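You operate a simulated robot arm through the tools that you are given. There is no shell and no other tool. Be economical: measure what you need, move in short steps, check, and stop when the job is done.

The job below is to be done with a simulated robot arm. You get a single attempt, and the scene is never put back.

Task
Level the plinth by the yellow wheel, then load the motor block.
Fine: free the blue catch to turn, bubble between the marks, catch locked again before the block goes on top of the plinth; leave the other wheel. Set down upright: motor block. Where these are worked on the way, their far stop is far enough and under half their travel is too little: blue catch.

It is judged by the outcome, as a careful person would: the job done as asked, and still so three seconds after it is handed in. It fails if anything else is knocked over, pushed out of place, dropped, spilled or broken.

Robot
A 7-joint arm with a two-finger parallel gripper, fixed in place. Base frame: the origin is at the foot of the arm, x ahead of it, y to its left, z up; the work surface is at about z = 64. Lengths are in cm, angles in degrees, forces in N, time in s.
With the tool pointing down near the work surface it reaches from about 12 to 64 cm from the base axis. Its first joint turns from -66.0 to 66.0 degrees. Payload 2.4 kg.
The TCP is the grasp point between the finger pads, 3 cm short of the fingertips. In the tool frame z runs along the fingers and y along their closing line. The gripper opens to 9.4 cm. The fingers are 2.8 cm wide and 1 cm thick; the gripper's body (5 by 9.6 cm) begins 5.5 cm behind the TCP.
Orientation is told as [roll, pitch, yaw] about the base's x, y, z axes, in that order, counted from this pose: with the fingers straight down and closing along the base's y, the tool's x points along the base's -x, its y along +y and its z along -z.

Tools
- The arm moves only by the tool step_arm. Its argument "commands" is text: rows parted by semicolons, each of 6 numbers parted by spaces: the shift along the base's x, y, z in cm, then the turn, a rotation vector about the base's x, y, z in degrees. In form: dx dy dz ax ay az; .... A call has 1 to 20 rows; each row shifts and turns the commanded pose from where the row before left it. "jaw" is the finger opening in cm, from 0 to 9.4, set as the call begins (left out, the last holds). Rows are played at 5 a second. More than 5 cm and 8.6 degrees between two rows, or a gripper value outside its range, and nothing of the call is played. A pose out of reach is approached as far as the arm can. The call stops where the force on the tool passes 40 N (or 10 N more than at its start, if that is more) or the arm is blocked; 0.2 s more then pass. The fingers move at their own pace (about 15.3 cm/s each) and stop on an object; they squeeze with about 35 N. The grip force told is the motor's: it shows also when the fingers shut on nothing. Time passes only in rows, and 0.2 s behind the last, so rows that do not move let the fingers close. The reply holds the time, the measured pose of the TCP, the force on the tool along the base axes, the opening and the grip force, in the units named above and with some noise, with the torque about the TCP (base axes, N m) and any sound that the robot's microphone picked up, and new pictures: "views" is both (left out), scene, wrist or none.
- Cameras (640 x 400 px; columns grow to the right, rows downward): "scene" is fixed at [1.38, 45.85, 144.43]; the picture's right is [-0.91, -0.40, 0.00], its down [-0.26, 0.58, -0.77] and it looks along [0.31, -0.70, -0.64] (base axes); focal length 350 px, centre (320, 200). "wrist" rides on the gripper at [7.6, 1.4, -10.3] in the tool frame; the picture's right is [-0.18, 0.98, 0.00], its down [-0.75, -0.14, -0.64] and it looks along [-0.63, -0.12, 0.77] (tool axes); focal length 243 px, centre (320, 200).
- locate(camera, pixels): for up to 12 pixels [column, row] of the newest picture of that camera ("zoom" is the newest enlarged one), the place [x, y, z] in the base frame of the surface seen there, good to about 0.2 cm, but the place of the scene camera against the robot may be out by one fixed shift of up to 1.2 cm in any direction. It takes no simulated time.
- zoom(camera, box): a new picture of the part [left, top, right, bottom] of that camera's present view, enlarged. It takes no simulated time.
- finish_job(): hands the job in; it is judged then, once.

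Work in short steps. Measure before you move; look again where a grasp or a placing could have gone wrong, and mend it. You have 80 turns and 200 pictures in all, those below and enlarged ones among them. Open the gripper and draw the arm clear of the work before you hand the job in, unless the task says otherwise; then end with one line.

The tools are called by a JSON object that holds its "api" and its "payload". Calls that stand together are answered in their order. step_arm: Moves the arm, as the interface text tells. Its arguments: {"type":"object","properties":{"commands":{"type":"string"},"jaw":{"type":"number"},"views":{"type":"string","enum":["both","scene","wrist","none"]}},"required":["commands"]} The other tools are called the same way: locate (camera, pixels) gives the place of the surface under pixels of a picture; zoom (camera, box) takes an enlarged picture of a part of a camera's view; finish_job () hands the job in.

At the start:

```text
time_s: 0.0
eef_pos: [40.38, -4.24, 94.45]
tool_rot: [-0.1, -0.1, 0.0]
contact_force: [0.5, 0.1, 0.1]
ft_torque: [-0.03, 0.0, 0.01]
finger_gap: 9.41
gripper_force: 0.0
```

scene: 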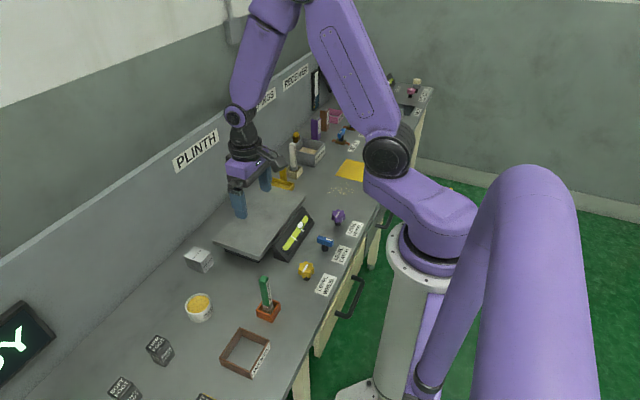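
wrist: 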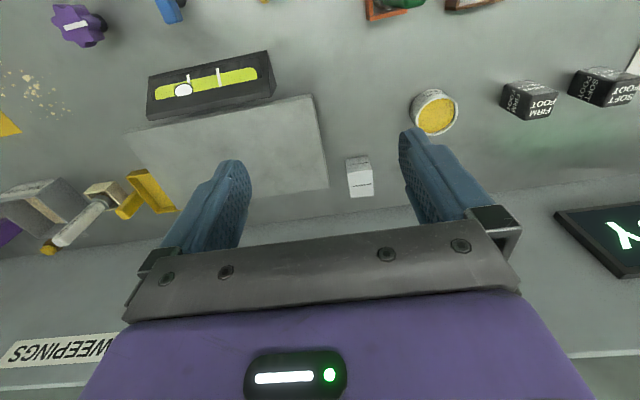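

The scene shows the plinth with level, purple wheel (337,216), blue catch (325,242), yellow wheel (306,270), and a few blocks. I zoom in to identify them.

{"api": "zoom", "payload": {"camera": "scene", "box": [260, 190, 380, 300]}}

{"api": "zoom", "payload": {"camera": "scene", "box": [90, 220, 300, 400]}}

{"api": "zoom", "payload": {"camera": "wrist", "box": [320, 60, 640, 260]}}

{"api": "locate", "payload": {"camera": "scene", "pixels": [[337, 216], [325, 242], [306, 270], [198, 256], [158, 345], [122, 388], [204, 398], [255, 222], [294, 234]]}}

```text
3.64 times, centred on (320, 245) of scene
```

zoom: 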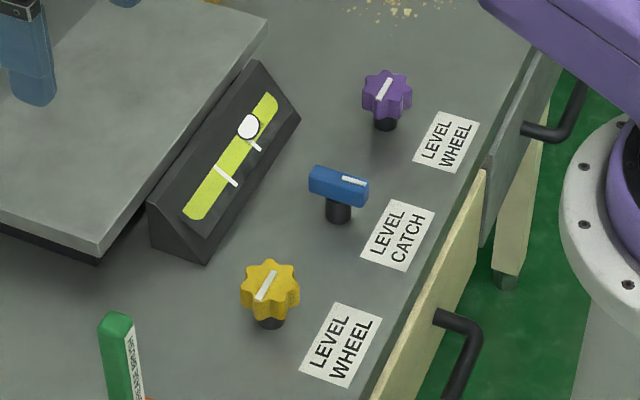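

```text
2.22 times, centred on (195, 310) of scene
```

zoom: 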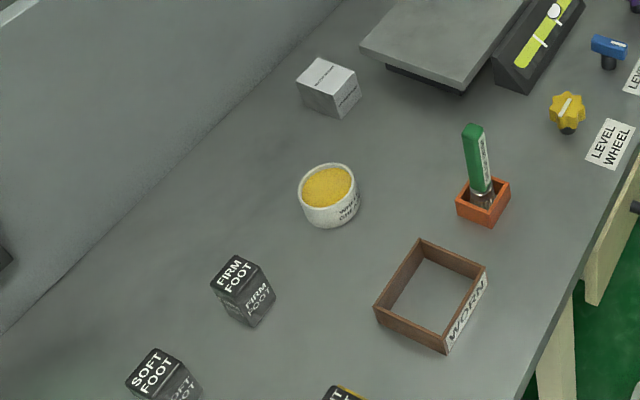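

```text
2.00 times, centred on (480, 160) of wrist
```

zoom: 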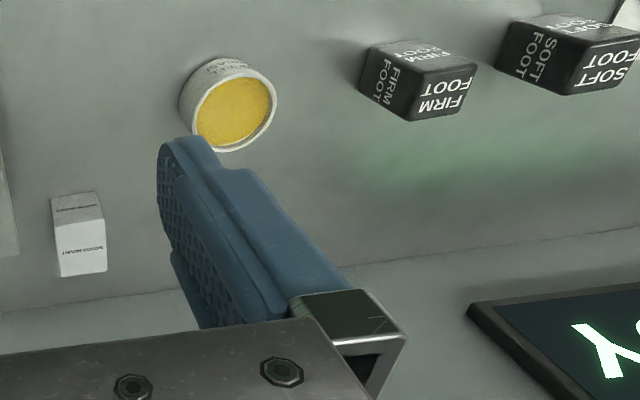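

```text
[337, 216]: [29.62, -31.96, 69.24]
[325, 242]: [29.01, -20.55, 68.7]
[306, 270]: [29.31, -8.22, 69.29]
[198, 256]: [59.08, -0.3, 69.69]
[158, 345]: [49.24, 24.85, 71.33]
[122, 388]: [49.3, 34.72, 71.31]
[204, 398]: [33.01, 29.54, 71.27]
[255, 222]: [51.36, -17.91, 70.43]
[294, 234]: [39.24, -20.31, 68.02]
```

I need to read the labels on the white block and the block at the bottom edge (204,398), so I zoom tighter there.

{"api": "zoom", "payload": {"camera": "scene", "box": [178, 240, 222, 276]}}

{"api": "zoom", "payload": {"camera": "wrist", "box": [335, 145, 385, 205]}}

{"api": "zoom", "payload": {"camera": "scene", "box": [100, 330, 260, 400]}}

{"api": "zoom", "payload": {"camera": "scene", "box": [260, 60, 440, 200]}}

{"api": "zoom", "payload": {"camera": "wrist", "box": [30, 0, 350, 200]}}

{"api": "locate", "payload": {"camera": "wrist", "pixels": [[76, 28], [170, 8], [360, 165], [358, 185], [182, 90], [218, 75], [188, 79], [250, 120], [323, 190], [310, 97], [130, 135]]}}

```text
11.11 times, centred on (200, 258) of scene
```

zoom: 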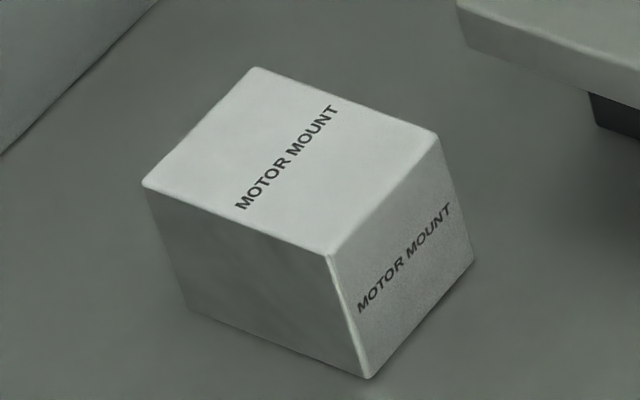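

```text
6.67 times, centred on (360, 175) of wrist
```

zoom: 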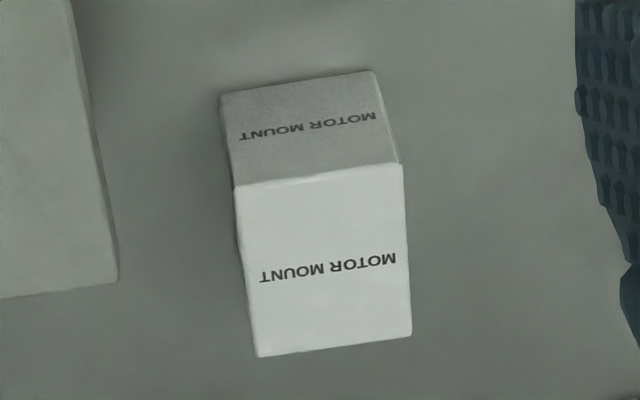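

```text
4.00 times, centred on (180, 365) of scene
```

zoom: 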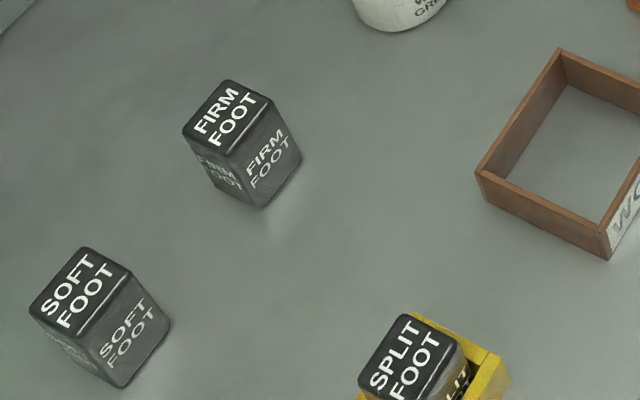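

```text
2.86 times, centred on (350, 130) of scene
```

zoom: 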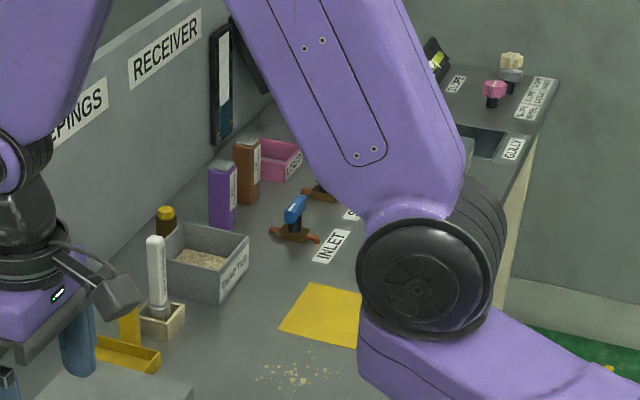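

```text
2.00 times, centred on (190, 100) of wrist
```

zoom: 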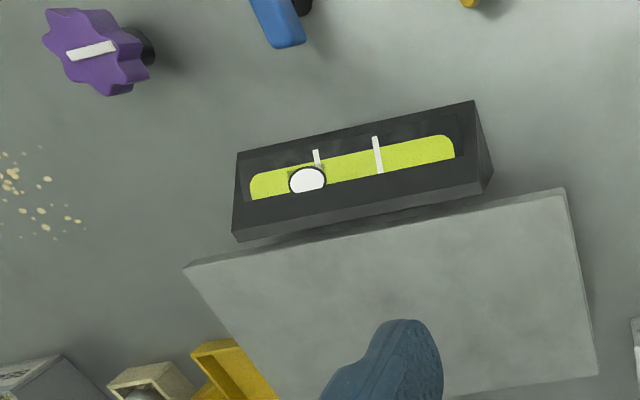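

```text
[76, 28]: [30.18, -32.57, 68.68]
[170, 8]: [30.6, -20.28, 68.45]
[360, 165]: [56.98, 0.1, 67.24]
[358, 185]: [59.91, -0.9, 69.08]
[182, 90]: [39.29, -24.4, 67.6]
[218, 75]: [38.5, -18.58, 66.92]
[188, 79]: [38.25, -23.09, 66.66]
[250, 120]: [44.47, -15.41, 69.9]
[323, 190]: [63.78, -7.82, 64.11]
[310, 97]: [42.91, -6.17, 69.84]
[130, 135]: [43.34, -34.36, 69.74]
```

The motor block is the white "MOTOR MOUNT" one. The bubble is on the -y mark. The wrist-camera estimate gives the catch near (29.8,-21,68.2), so I move over it to look closely.

{"api": "step_arm", "payload": {"commands": "-2.1 -3.4 -1 0 0 0;-2.1 -3.4 -1.5 0 0 0;-2.1 -3.4 -2 0 0 0;-2.1 -3.4 -3 0 0 0;-2.1 -3.2 -3.5 0 0 0;0 0 0 0 0 0", "jaw": 5}}

```text
refused: row 5 steps farther than a row can; nothing moved
```

Row size was too big, so I use smaller steps.

{"api": "step_arm", "payload": {"commands": "-1.8 -2.8 -2 0 0 0;-1.8 -2.8 -2 0 0 0;-1.8 -2.8 -2 0 0 0;-1.8 -2.8 -2 0 0 0;-1.8 -2.8 -2 0 0 0;-1.6 -2.8 -2 0 0 0;0 0 0 0 0 0", "jaw": 5}}

```text
time_s: 1.6
eef_pos: [29.94, -21.33, 81.96]
tool_rot: [-0.2, -0.2, -0.1]
contact_force: [-0.1, 0.6, -1.0]
ft_torque: [-0.02, 0.03, 0.02]
finger_gap: 5.02
gripper_force: 0.1
```

scene: 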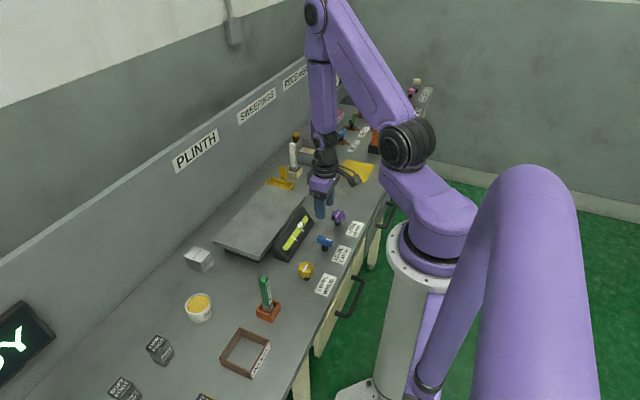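
wrist: 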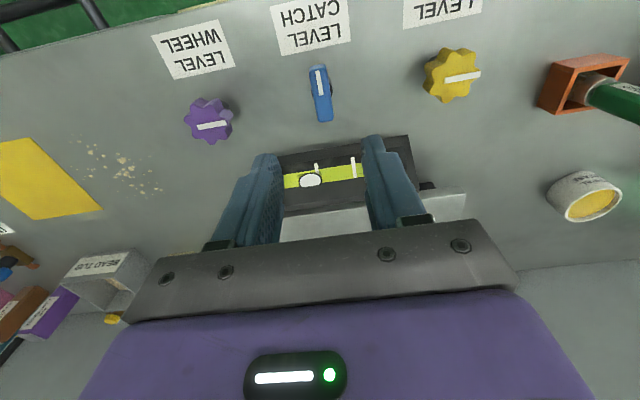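

{"api": "zoom", "payload": {"camera": "wrist", "box": [170, 40, 490, 220]}}

{"api": "locate", "payload": {"camera": "wrist", "pixels": [[316, 72], [327, 112], [313, 90], [328, 90], [208, 114], [452, 68], [475, 75], [450, 79], [199, 127], [311, 181], [318, 172], [353, 167]]}}

```text
2.00 times, centred on (330, 130) of wrist
```

zoom: 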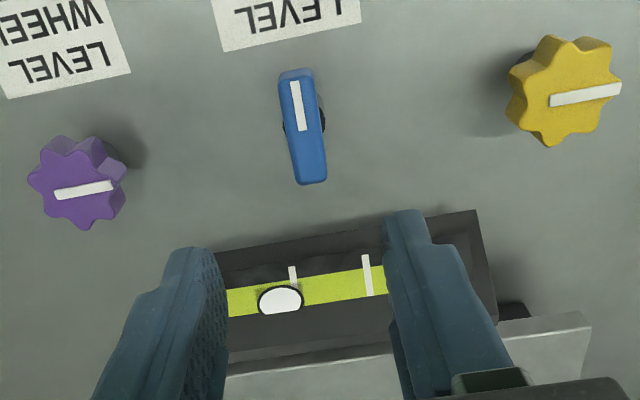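

```text
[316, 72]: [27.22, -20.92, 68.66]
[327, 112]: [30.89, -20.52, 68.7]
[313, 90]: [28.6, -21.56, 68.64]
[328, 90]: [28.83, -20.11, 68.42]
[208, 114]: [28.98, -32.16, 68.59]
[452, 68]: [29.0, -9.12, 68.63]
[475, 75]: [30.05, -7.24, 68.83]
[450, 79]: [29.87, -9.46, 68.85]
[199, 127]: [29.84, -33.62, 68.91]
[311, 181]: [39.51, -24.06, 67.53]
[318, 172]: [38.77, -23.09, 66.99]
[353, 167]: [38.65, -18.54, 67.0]
```

The catch bar lies along x, centred about (29.1,-20.8), top z≈68.7. I descend around it with the fingers closing along y and grip it.

{"api": "step_arm", "payload": {"commands": "-0.8 0.5 -4 0 0 0;0 0 -4 0 0 0;0 0 -3 0 0 0;0 0 -2.6 0 0 0;0 0 0 0 0 0", "jaw": 4}}

{"api": "step_arm", "payload": {"commands": "0 0 0 0 0 0;0 0 0 0 0 0", "jaw": 0}}

```text
time_s: 2.8
eef_pos: [29.1, -20.54, 68.82]
tool_rot: [-0.1, 0.0, -0.1]
contact_force: [0.3, 0.2, 0.0]
ft_torque: [0.0, 0.01, 0.0]
finger_gap: 4.01
gripper_force: 0.0
```

scene: 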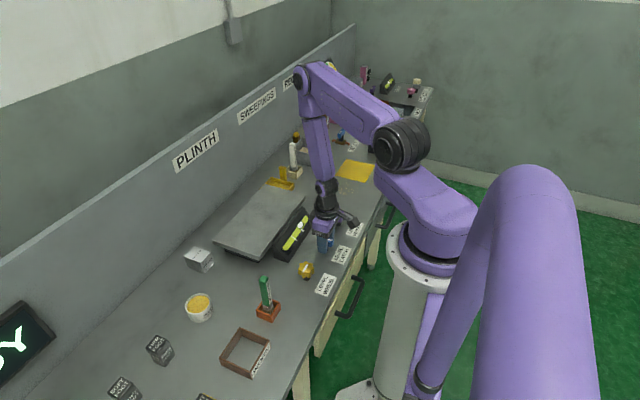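
wrist: 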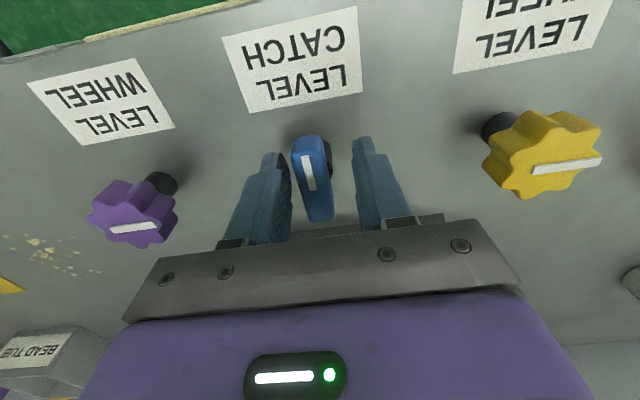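

```text
time_s: 3.5
eef_pos: [29.12, -21.0, 68.78]
tool_rot: [-0.3, -0.4, -0.6]
contact_force: [-2.4, -7.1, -2.4]
ft_torque: [-0.01, 0.31, 0.46]
finger_gap: 2.13
gripper_force: 44.8
stopped in row 2: the force on the tool passed its limit at 42 N (the readings are from after the stop); the commanded pose is now the measured one
```

scene: 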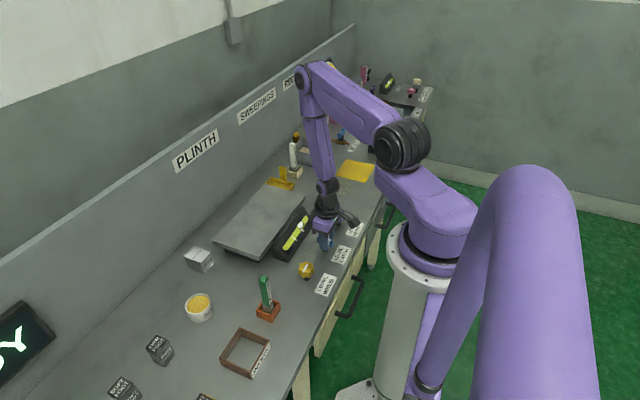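
wrist: 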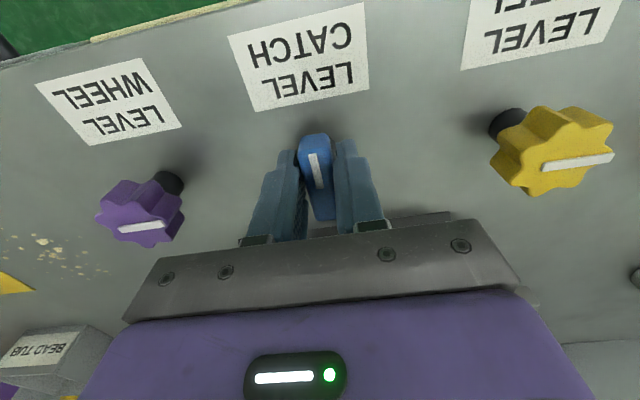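

Gripped, axis at y≈-21.0. I probe a small turn one way to find which direction is free.

{"api": "step_arm", "payload": {"commands": "0 0 0 0 0 4;0 0 0 0 0 4;0 0 0 0 0 4;0 0 0 0 0 0"}}

```text
time_s: 4.5
eef_pos: [29.15, -21.12, 69.0]
tool_rot: [-0.4, -0.5, 11.2]
contact_force: [-7.4, -27.1, 8.5]
ft_torque: [-0.32, 1.28, -0.14]
finger_gap: 2.12
gripper_force: 45.0
```

scene: 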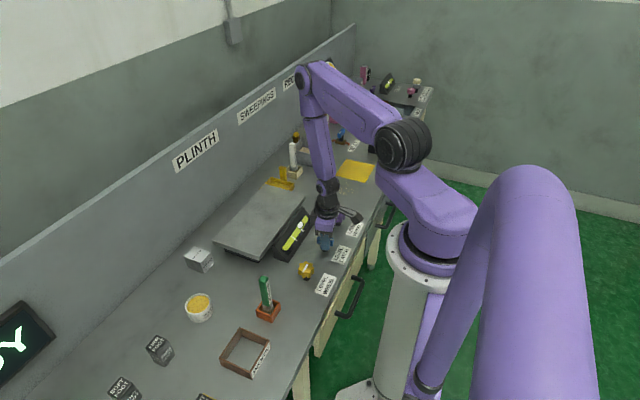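
wrist: 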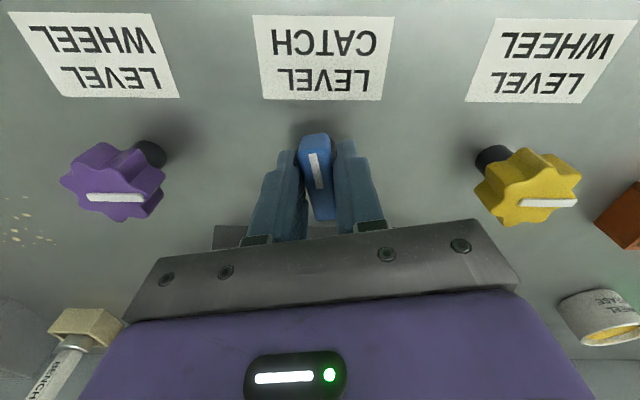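

The catch turned with the gripper (+11°). The side force is -27 N in y, so I ease the commanded position toward -y and keep turning.

{"api": "step_arm", "payload": {"commands": "0 -0.15 -0.05 0 0 0;0 0 0 0 0 5;0 0 0 0 0 5;0 0 0 0 0 0", "views": "none"}}

```text
time_s: 5.0
eef_pos: [29.09, -21.06, 68.88]
tool_rot: [-0.3, -0.4, 13.2]
contact_force: [-2.8, 0.1, 3.6]
ft_torque: [0.21, -0.88, -0.01]
finger_gap: 2.14
gripper_force: 45.2
stopped in row 2: the force on the tool passed its limit at 41 N (the readings are from after the stop); the commanded pose is now the measured one
```

The stop relaxed the forces (near zero at 13°). I continue in smaller turns.

{"api": "step_arm", "payload": {"commands": "0 0 0 0 0 3;0 0 0 0 0 3;0 0 0 0 0 3;0 0 0 0 0 0", "views": "none"}}

```text
time_s: 6.0
eef_pos: [29.19, -21.24, 68.85]
tool_rot: [-0.5, -0.5, 22.1]
contact_force: [-6.1, -12.7, 37.0]
ft_torque: [-0.07, 0.04, -0.02]
finger_gap: 2.15
gripper_force: 44.8
```

Turning is free (torque ≈0) but there is a 37 N vertical load, so I ease upward slightly and go on.

{"api": "step_arm", "payload": {"commands": "-0.03 -0.05 0.12 0 0 0;0 0 0 0 0 3;0 0 0 0 0 3;0 0 0 0 0 0", "views": "none"}}

```text
time_s: 7.1
eef_pos: [29.22, -21.15, 69.09]
tool_rot: [-0.3, -0.6, 28.3]
contact_force: [-0.7, 0.0, 7.1]
ft_torque: [1.28, -0.14, 0.01]
finger_gap: 1.67
gripper_force: 44.8
stopped in row 4: the force on the tool passed its limit at 54 N (the readings are from after the stop); the commanded pose is now the measured one
```

The gap changed to 1.67, so the grip may have slipped. I take a look.

{"api": "step_arm", "payload": {"commands": "0 0 0 0 0 0"}}

{"api": "zoom", "payload": {"camera": "wrist", "box": [220, 100, 420, 225]}}

{"api": "zoom", "payload": {"camera": "scene", "box": [280, 200, 370, 260]}}

```text
time_s: 7.5
eef_pos: [29.27, -21.23, 68.98]
tool_rot: [-0.4, -0.5, 28.3]
contact_force: [0.4, 0.1, 9.6]
ft_torque: [1.07, 0.27, -0.01]
finger_gap: 1.71
gripper_force: 44.8
```

scene: 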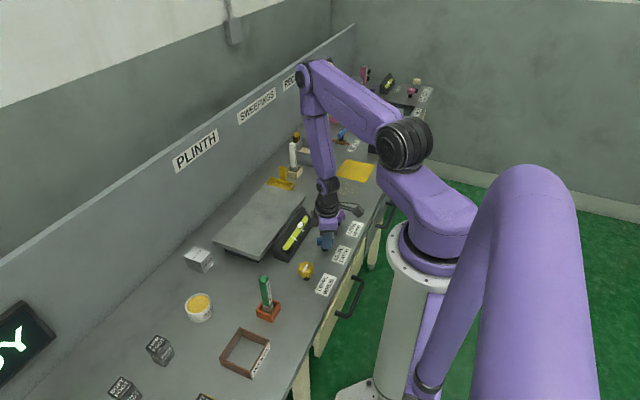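
wrist: 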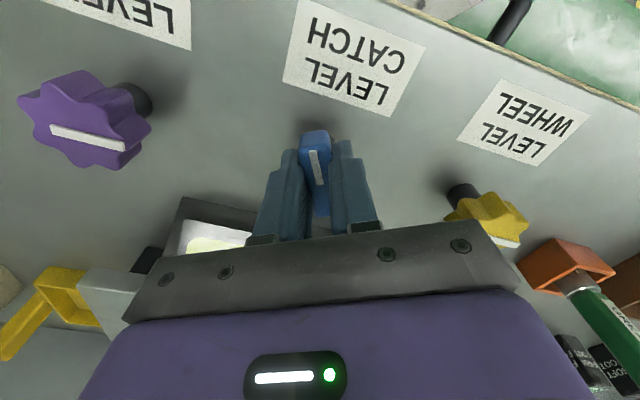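

```text
3.20 times, centred on (320, 162) of wrist
```

zoom: 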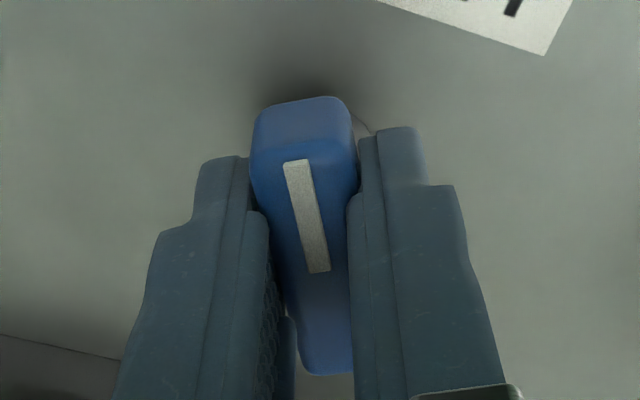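

```text
6.67 times, centred on (325, 230) of scene
```

zoom: 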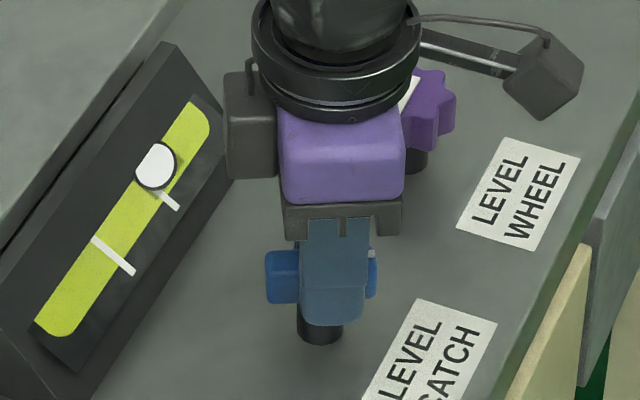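

The lever follows the gripper. I continue turning.

{"api": "step_arm", "payload": {"commands": "0 0 0 0 0 3;0 0 0 0 0 3;0 0 0 0 0 3;0 0 0 0 0 3;0 0 0 0 0 0", "views": "none"}}

```text
time_s: 8.7
eef_pos: [29.21, -21.14, 69.18]
tool_rot: [-0.4, -0.5, 40.4]
contact_force: [-0.8, -8.8, -18.8]
ft_torque: [0.14, 1.36, -0.06]
finger_gap: 1.71
gripper_force: 45.1
```

Good, 40° now; I ease down slightly and continue.

{"api": "step_arm", "payload": {"commands": "0 -0.03 -0.08 0 0 3;0 0 0 0 0 3;0 0 0 0 0 3;0 0 0 0 0 3;0 0 0 0 0 3;0 0 0 0 0 0", "views": "none"}}

```text
time_s: 9.5
eef_pos: [29.26, -21.19, 69.11]
tool_rot: [-0.6, -0.6, 48.9]
contact_force: [1.1, -0.4, 5.8]
ft_torque: [0.88, 0.56, 0.01]
finger_gap: 1.69
gripper_force: 45.2
stopped in row 4: the force on the tool passed its limit at 43 N (the readings are from after the stop); the commanded pose is now the measured one
```

Forces relaxed after the stop; I keep turning.

{"api": "step_arm", "payload": {"commands": "0 0 0 0 0 3;0 0 0 0 0 3;0 0 0 0 0 3;0 0 0 0 0 3;0 0 0 0 0 3;0 0 0 0 0 0", "views": "none"}}

{"api": "step_arm", "payload": {"commands": "0 0 0 0 0 3;0 0 0 0 0 3;0 0 0 0 0 3;0 0 0 0 0 3;0 0 0 0 0 0"}}

{"api": "zoom", "payload": {"camera": "wrist", "box": [220, 100, 420, 225]}}

```text
time_s: 10.9
eef_pos: [29.37, -21.31, 69.1]
tool_rot: [-1.0, -0.6, 63.8]
contact_force: [1.5, -9.2, 35.8]
ft_torque: [0.46, 0.81, -0.01]
finger_gap: 1.71
gripper_force: 44.6
```

```text
time_s: 12.1
eef_pos: [29.45, -21.46, 69.16]
tool_rot: [-0.9, -0.5, 76.0]
contact_force: [9.7, -7.7, 35.8]
ft_torque: [0.11, 0.77, -0.04]
finger_gap: 1.71
gripper_force: 44.9
```

scene: 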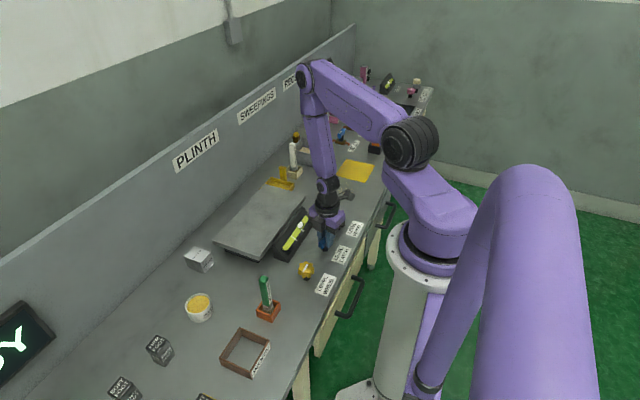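
wrist: 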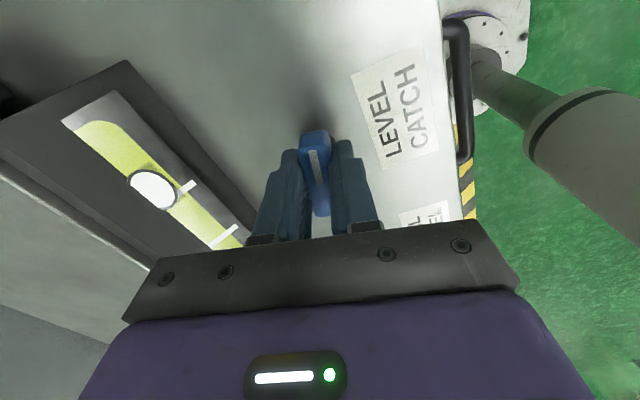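

```text
3.20 times, centred on (320, 162) of wrist
```

zoom: 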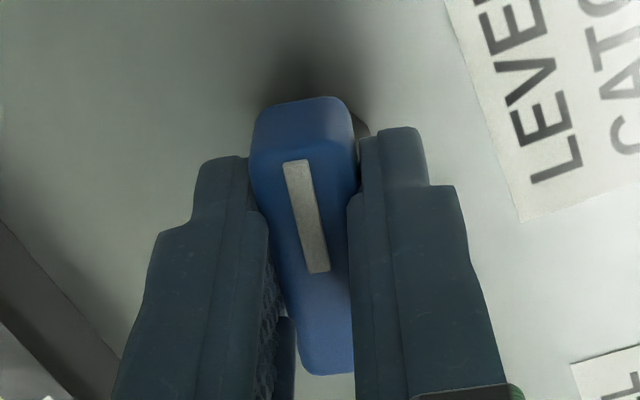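

Lever is at about 76° of turn and still free. I keep going to find the stop.

{"api": "step_arm", "payload": {"commands": "0.05 -0.03 0.1 0 0 3;0 0 0 0 0 3;0 0 0 0 0 3;0 0 0 0 0 3;0 0 0 0 0 0", "views": "none"}}

```text
time_s: 13.3
eef_pos: [29.47, -21.28, 69.08]
tool_rot: [-0.8, -0.4, 88.1]
contact_force: [17.8, -2.3, -17.9]
ft_torque: [-0.76, 0.76, -0.03]
finger_gap: 1.7
gripper_force: 44.6
```

Still free; a few more degrees.

{"api": "step_arm", "payload": {"commands": "0.05 0 0 0 0 3;0 0 0 0 0 3;0 0 0 0 0 3;0 0 0 0 0 3;0 0 0 0 0 0"}}

{"api": "zoom", "payload": {"camera": "wrist", "box": [220, 100, 420, 225]}}

```text
time_s: 14.5
eef_pos: [29.49, -21.3, 69.19]
tool_rot: [-0.8, -0.5, 99.8]
contact_force: [17.6, -3.6, -15.6]
ft_torque: [-0.04, 0.74, -1.73]
finger_gap: 2.09
gripper_force: 45.0
```

scene: 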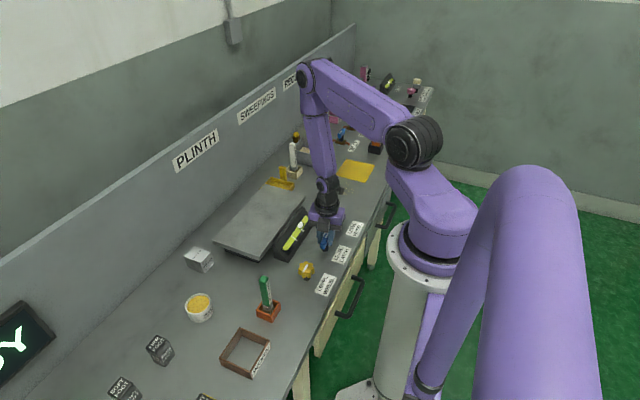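
wrist: 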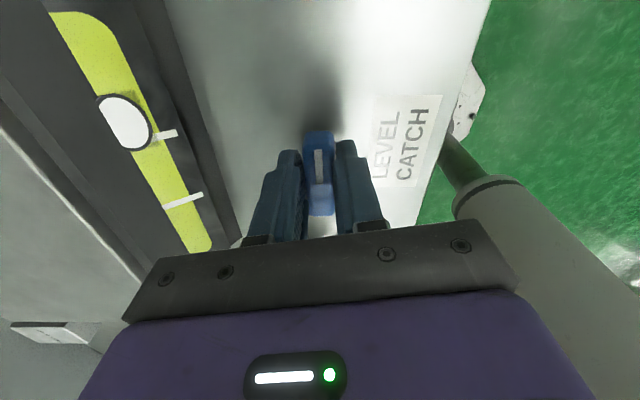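

```text
3.20 times, centred on (320, 162) of wrist
```

zoom: 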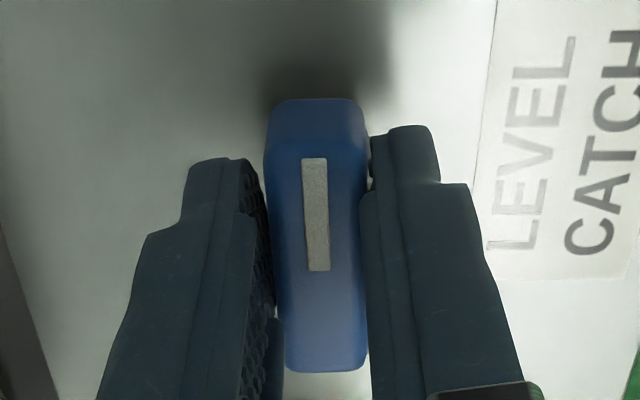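

The far stop was reached (torque −1.7 N m, lever square at ~90°). I release, lift and look.

{"api": "step_arm", "payload": {"commands": "0 0 0 0 0 -2;0 0 0 0 0 0;0 0 0 0 0 0", "jaw": 5, "views": "none"}}

{"api": "step_arm", "payload": {"commands": "0 0 4 0 0 0;0 0 4 0 0 0;0 0 2 0 0 -8;0 1 0 0 0 -8;0 1 0 0 0 -8;0 1 0 0 0 -8;0 1 0 0 0 -8;0 1 0 0 0 -8;0 1 0 0 0 -8;0 1 0 0 0 -8;0 1 0 0 0 -8;0 1 0 0 0 -8;0 1 0 0 0 -8;0 1.3 0 0 0 -8;0 1.3 0 0 0 -2;0 0 0 0.8 0.5 0;0 0 0 0 0 0"}}

{"api": "zoom", "payload": {"camera": "wrist", "box": [100, 20, 420, 220]}}

```text
time_s: 15.3
eef_pos: [29.4, -21.26, 69.24]
tool_rot: [-0.6, -0.6, 97.9]
contact_force: [1.1, 0.9, 0.2]
ft_torque: [0.03, -0.03, 0.02]
finger_gap: 4.99
gripper_force: 0.0
```

```text
time_s: 18.9
eef_pos: [29.45, -8.78, 79.18]
tool_rot: [0.2, 0.1, 0.0]
contact_force: [0.2, -0.8, 0.3]
ft_torque: [0.03, 0.0, 0.01]
finger_gap: 4.98
gripper_force: 0.0
```

scene: 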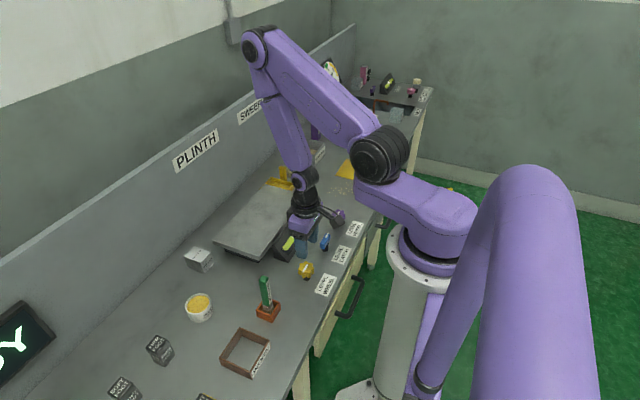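
wrist: 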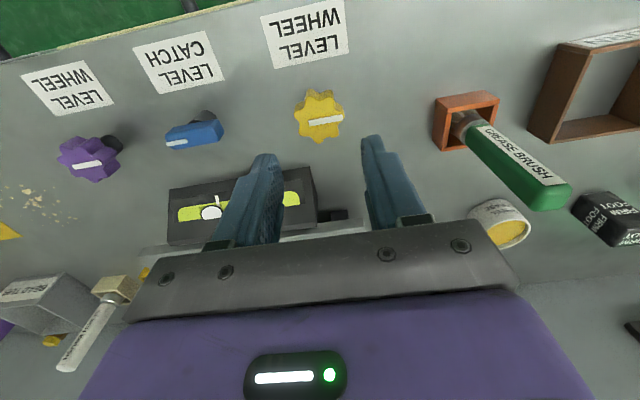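

```text
2.00 times, centred on (260, 120) of wrist
```

zoom: 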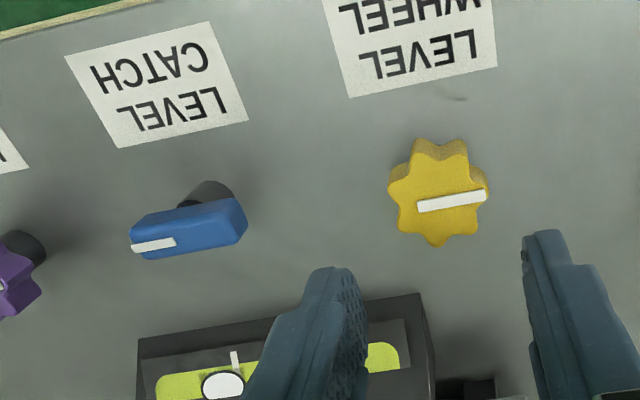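

The catch now lies along y (freed). Next I find the yellow wheel's centre around wrist (320,117).

{"api": "locate", "payload": {"camera": "wrist", "pixels": [[319, 115], [298, 117], [343, 115], [319, 140], [312, 100], [325, 124], [190, 135], [467, 98], [500, 96]]}}

```text
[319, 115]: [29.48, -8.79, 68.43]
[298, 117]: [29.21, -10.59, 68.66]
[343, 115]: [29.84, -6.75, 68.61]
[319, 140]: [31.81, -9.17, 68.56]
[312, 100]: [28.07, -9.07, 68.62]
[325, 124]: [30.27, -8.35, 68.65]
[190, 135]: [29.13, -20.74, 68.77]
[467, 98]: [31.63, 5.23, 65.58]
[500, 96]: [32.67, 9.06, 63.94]
```

Wheel centre ≈(29.7,-8.75), diameter ≈4. I open to 6, descend and grip.

{"api": "step_arm", "payload": {"commands": "0.25 0 -4 0 0 0;0 0 -4 0 0 0;0 0 -2.7 0 0 0;0 0 0 0 0 0", "jaw": 6, "views": "none"}}

{"api": "step_arm", "payload": {"commands": "0 0 0 0 0 0;0 0 0 0 0 0", "jaw": 3}}

{"api": "zoom", "payload": {"camera": "wrist", "box": [200, 80, 440, 230]}}

{"api": "zoom", "payload": {"camera": "scene", "box": [260, 200, 350, 290]}}

```text
time_s: 19.9
eef_pos: [29.55, -8.45, 68.29]
tool_rot: [0.2, 0.0, -0.1]
contact_force: [0.8, 0.0, 0.3]
ft_torque: [0.0, -0.01, 0.04]
finger_gap: 5.99
gripper_force: 0.0
```

```text
time_s: 20.5
eef_pos: [29.79, -8.7, 68.27]
tool_rot: [0.1, -0.4, -0.3]
contact_force: [4.4, -31.7, -11.2]
ft_torque: [0.02, -0.21, -0.07]
finger_gap: 4.79
gripper_force: 15.8
```

scene: 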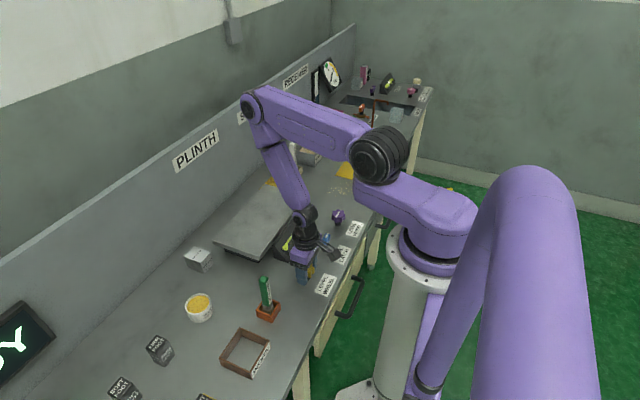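
wrist: 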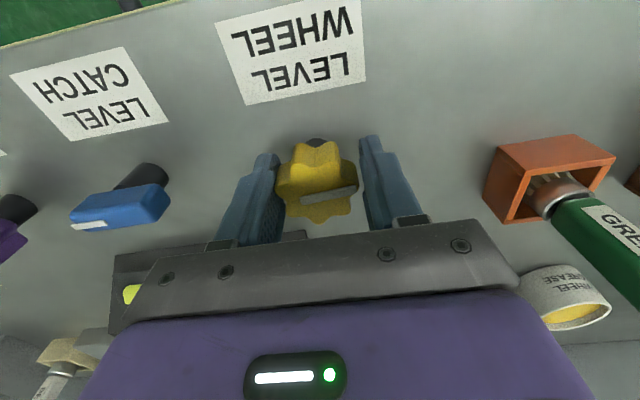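

```text
2.67 times, centred on (320, 155) of wrist
```

zoom: 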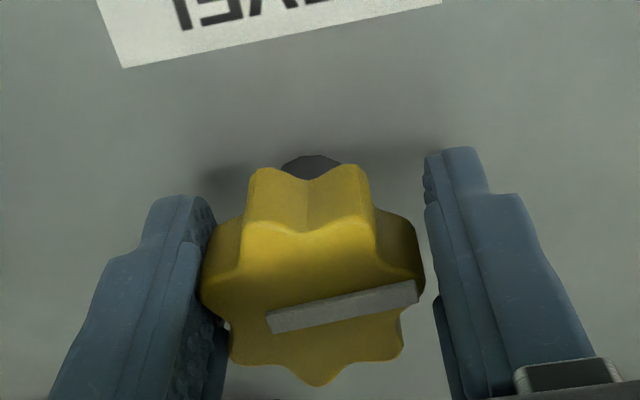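

```text
4.44 times, centred on (305, 245) of scene
```

zoom: 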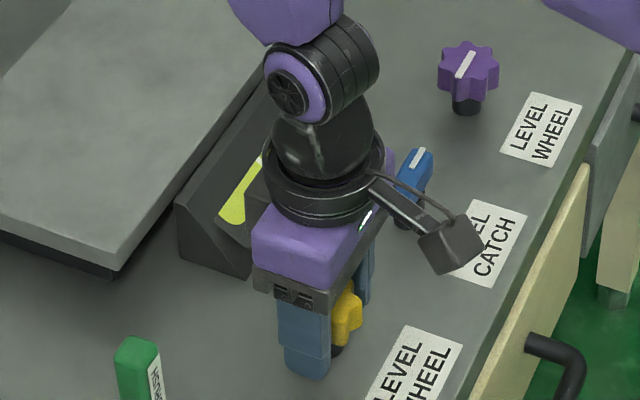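

The -y finger touches first, so I shift -y 0.35 and close fully.

{"api": "step_arm", "payload": {"commands": "0 -0.35 0 0 0 0;0 0 0 0 0 0;0 0 0 0 0 0", "jaw": 2, "views": "wrist"}}

{"api": "zoom", "payload": {"camera": "wrist", "box": [200, 80, 440, 230]}}

```text
time_s: 21.3
eef_pos: [29.62, -9.03, 68.34]
tool_rot: [0.2, -0.1, 0.1]
contact_force: [6.3, -11.3, -34.2]
ft_torque: [-0.39, -0.29, -0.03]
finger_gap: 4.36
gripper_force: 44.9
```

wrist: 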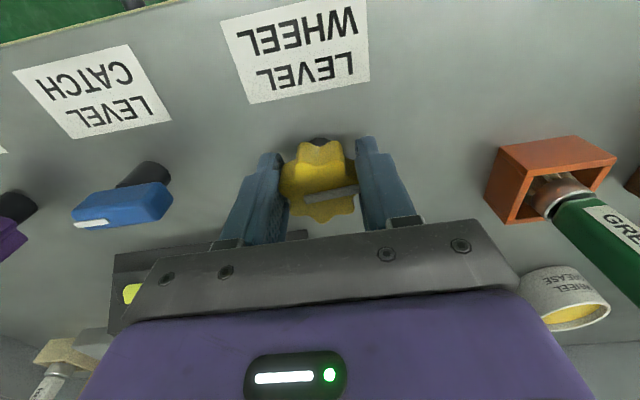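

```text
2.67 times, centred on (320, 155) of wrist
```

zoom: 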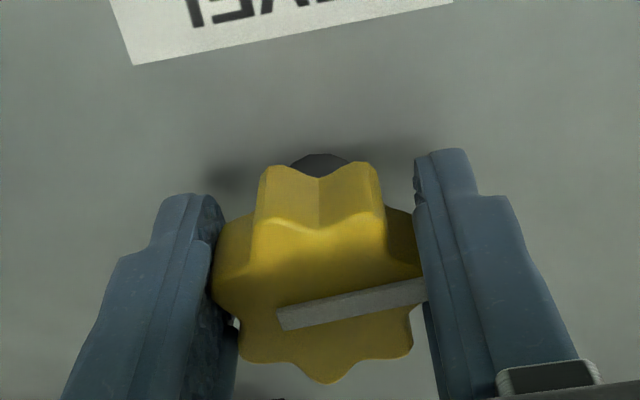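

Gripped. I ease the preload and turn +20°, then check the bubble.

{"api": "step_arm", "payload": {"commands": "0 -0.07 -0.12 0 0 0;0 0 0 0 0 3;0 0 0 0 0 3;0 0 0 0 0 3;0 0 0 0 0 3;0 0 0 0 0 3;0 0 0 0 0 0"}}

{"api": "zoom", "payload": {"camera": "wrist", "box": [40, 80, 440, 330]}}

```text
time_s: 22.9
eef_pos: [29.63, -9.08, 68.32]
tool_rot: [0.3, -0.1, 15.1]
contact_force: [13.8, 19.2, -32.5]
ft_torque: [-0.33, -0.48, 0.04]
finger_gap: 4.33
gripper_force: 44.2
```

scene: 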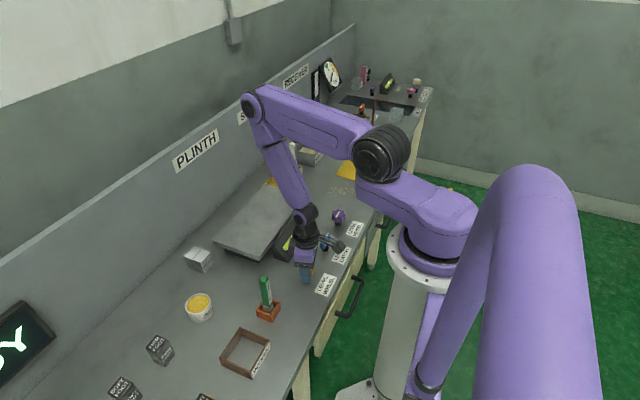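
wrist: 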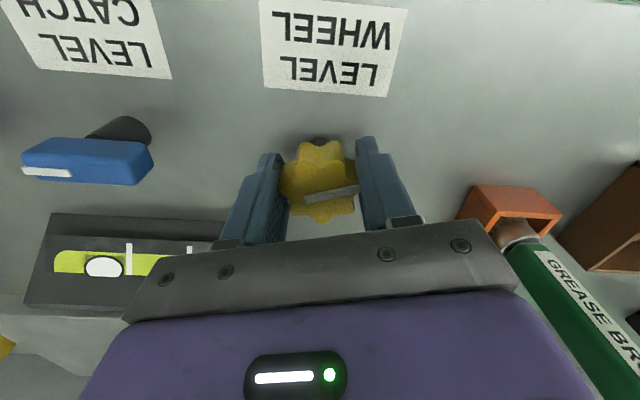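

```text
1.60 times, centred on (240, 205) of wrist
```

zoom: 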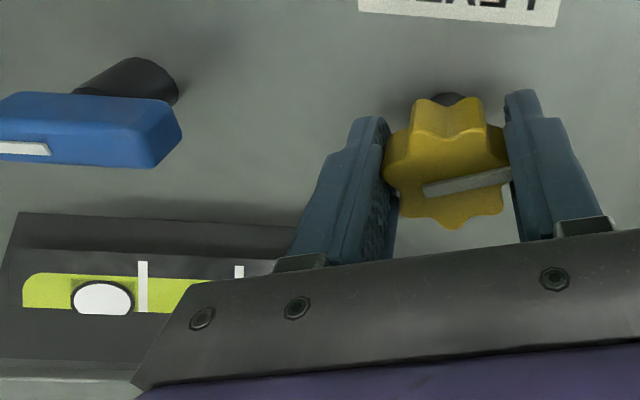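

The marks are visible here; I measure the bubble against them.

{"api": "locate", "payload": {"camera": "wrist", "pixels": [[104, 267], [129, 257], [190, 252], [60, 262]]}}

```text
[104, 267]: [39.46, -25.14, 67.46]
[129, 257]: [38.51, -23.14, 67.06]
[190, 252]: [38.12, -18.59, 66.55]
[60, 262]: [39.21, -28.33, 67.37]
```

+15° moved the bubble −1.1 cm, so it needs about −44° from the original. I turn back about 59°.

{"api": "step_arm", "payload": {"commands": "0 0.07 -0.1 0 0 -3;0 0 0 0 0 -3;0 0 0 0 0 -3;0 0 0 0 0 -3;0 0 0 0 0 -3;0 0 0 0 0 0", "views": "none"}}

{"api": "step_arm", "payload": {"commands": "0 0 0 0 0 -3;0 0 0 0 0 -3;0 0 0 0 0 -3;0 0 0 0 0 -3;0 0 0 0 0 -3;0 0 0 0 0 0", "views": "none"}}

```text
time_s: 24.3
eef_pos: [29.74, -8.99, 68.32]
tool_rot: [0.1, -0.1, 0.0]
contact_force: [19.1, 30.5, 35.1]
ft_torque: [0.02, -0.04, 0.07]
finger_gap: 4.35
gripper_force: 44.9
```

```text
time_s: 25.7
eef_pos: [29.65, -8.87, 68.24]
tool_rot: [0.3, 0.0, -14.7]
contact_force: [21.4, 38.3, 9.0]
ft_torque: [0.19, 1.02, 0.12]
finger_gap: 4.37
gripper_force: 45.1
```

Side force is building in +y, so I ease in +x/+y and continue the turn.

{"api": "step_arm", "payload": {"commands": "0.06 0.12 0 0 0 0;0 0 0 0 0 -3;0 0 0 0 0 -3;0 0 0 0 0 -3;0 0 0 0 0 -3;0 0 0 0 0 0", "views": "none"}}

{"api": "step_arm", "payload": {"commands": "0 0.02 0 0 0 -3;0 0 0 0 0 -3;0 0 0 0 0 -3;0 0 0 0 0 -3;0 0 0 0 0 -3;0 0 0 0 0 0"}}

{"api": "zoom", "payload": {"camera": "scene", "box": [260, 200, 350, 290]}}

```text
time_s: 27.1
eef_pos: [29.69, -8.82, 68.31]
tool_rot: [0.1, -0.1, -26.8]
contact_force: [21.5, 30.6, -3.1]
ft_torque: [0.19, 1.05, 0.1]
finger_gap: 4.32
gripper_force: 45.5
```

```text
time_s: 28.5
eef_pos: [29.75, -8.74, 68.22]
tool_rot: [0.2, 0.1, -41.8]
contact_force: [23.6, 35.1, -17.6]
ft_torque: [-0.37, 0.57, 0.14]
finger_gap: 4.37
gripper_force: 44.9
```

scene: 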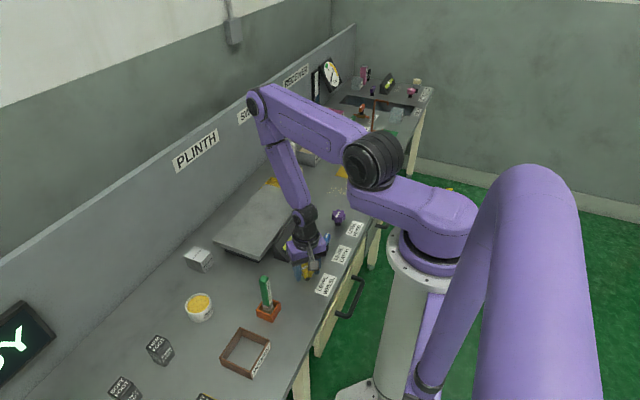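
wrist: 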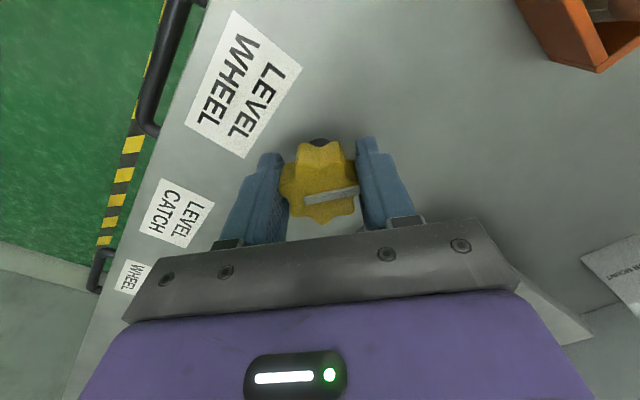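

```text
4.44 times, centred on (305, 245) of scene
```

zoom: 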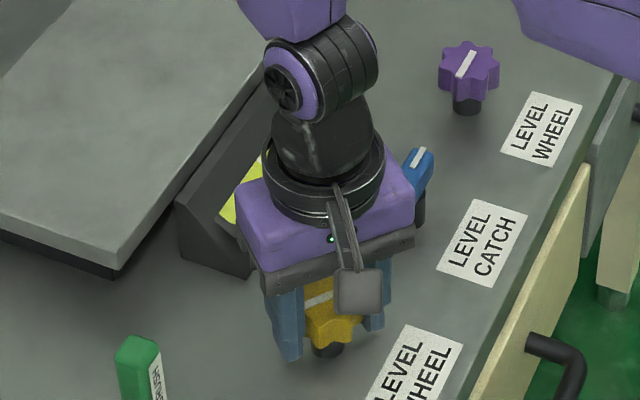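

The wheel followed. I turn 3° more, relax the side load, release, lift and move to check the bubble.

{"api": "step_arm", "payload": {"commands": "0.06 0.1 0.05 0 0 -3;0 0 0 0 0 0", "views": "none"}}

{"api": "step_arm", "payload": {"commands": "0 0 0 0 0 0;0 0 0 0 0 0", "jaw": 6.5, "views": "none"}}

{"api": "step_arm", "payload": {"commands": "0 0 4 0 0 0;0 0 4 0 0 0;0 -2 2 0 0 8;0 -2 0 0 0 8;0 -2 0 0 0 8;0 -2 0 0 0 8;0 -2 0 0 0 8;0 -2 0 0 0 5;0 0 0 0 0 0"}}

{"api": "zoom", "payload": {"camera": "wrist", "box": [160, 20, 480, 220]}}

{"api": "zoom", "payload": {"camera": "scene", "box": [260, 200, 350, 290]}}

```text
time_s: 29.1
eef_pos: [29.77, -8.74, 68.36]
tool_rot: [0.2, 0.0, -45.0]
contact_force: [20.0, 24.0, -36.9]
ft_torque: [-0.21, 0.69, 0.1]
finger_gap: 4.37
gripper_force: 44.6
```

```text
time_s: 29.7
eef_pos: [29.6, -8.77, 68.34]
tool_rot: [0.0, 0.0, -45.2]
contact_force: [-0.9, -0.3, 0.1]
ft_torque: [0.0, -0.01, -0.03]
finger_gap: 6.51
gripper_force: 0.1
```

```text
time_s: 31.7
eef_pos: [29.77, -20.88, 78.38]
tool_rot: [0.2, 0.0, 0.0]
contact_force: [0.4, -0.2, 0.1]
ft_torque: [-0.01, -0.01, 0.0]
finger_gap: 6.49
gripper_force: 0.0
```

scene: 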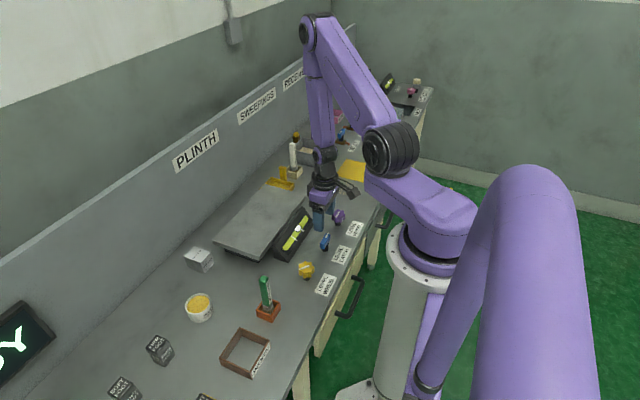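
wrist: 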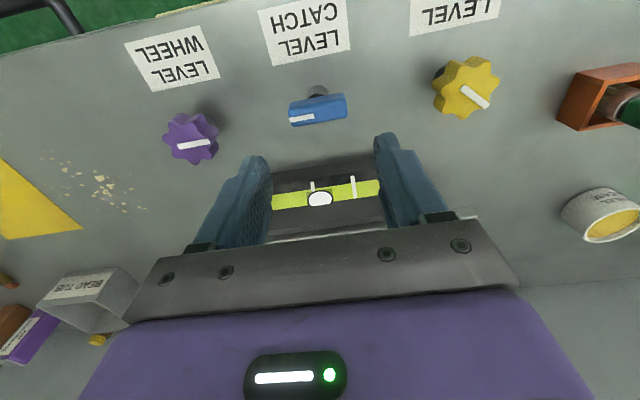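

```text
2.00 times, centred on (320, 120) of wrist
```

zoom: 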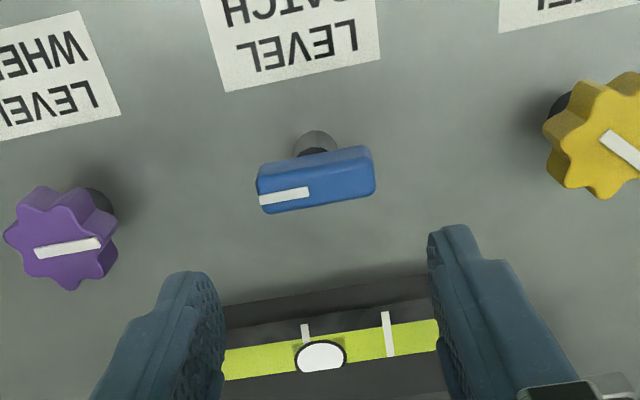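

```text
4.44 times, centred on (305, 245) of scene
```

zoom: 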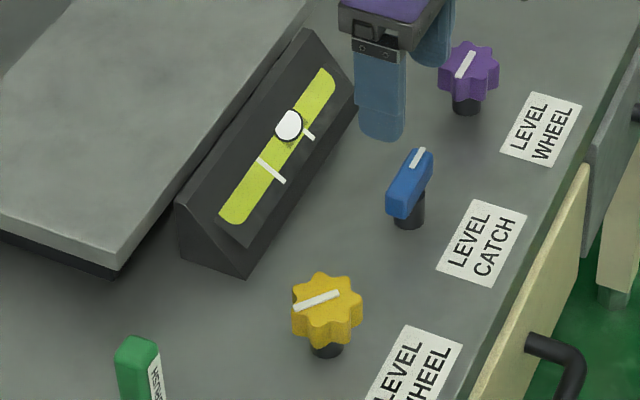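

{"api": "locate", "payload": {"camera": "wrist", "pixels": [[320, 199], [312, 186], [353, 185], [464, 88], [473, 96]]}}

{"api": "locate", "payload": {"camera": "zoom", "pixels": [[288, 124], [309, 135], [271, 171]]}}

```text
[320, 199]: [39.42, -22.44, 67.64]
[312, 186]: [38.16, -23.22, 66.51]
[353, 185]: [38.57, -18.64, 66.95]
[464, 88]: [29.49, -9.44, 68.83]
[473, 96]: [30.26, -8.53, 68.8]
```

```text
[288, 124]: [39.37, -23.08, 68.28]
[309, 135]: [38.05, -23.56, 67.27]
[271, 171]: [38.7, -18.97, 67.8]
```

The bubble is now at y≈-22.45, target ≈-20.9. It may lag, so I go back over the wheel and recheck on the way.

{"api": "step_arm", "payload": {"commands": "0 0 0 0 0 0;0 0 0 0 0 0;0 0 0 0 0 0", "views": "wrist"}}

{"api": "locate", "payload": {"camera": "wrist", "pixels": [[320, 199], [312, 186], [353, 185]]}}

```text
time_s: 32.5
eef_pos: [29.74, -20.79, 78.29]
tool_rot: [0.3, 0.0, -0.1]
contact_force: [0.4, 0.5, 0.4]
ft_torque: [0.02, -0.01, -0.01]
finger_gap: 6.51
gripper_force: 0.0
```

wrist: 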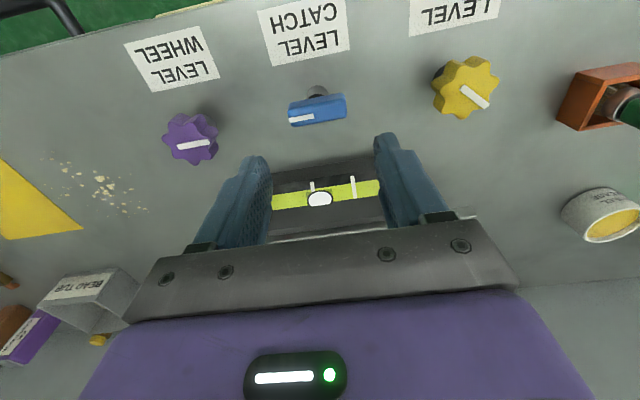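

```text
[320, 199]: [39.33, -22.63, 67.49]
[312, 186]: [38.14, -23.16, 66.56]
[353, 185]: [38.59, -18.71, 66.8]
```

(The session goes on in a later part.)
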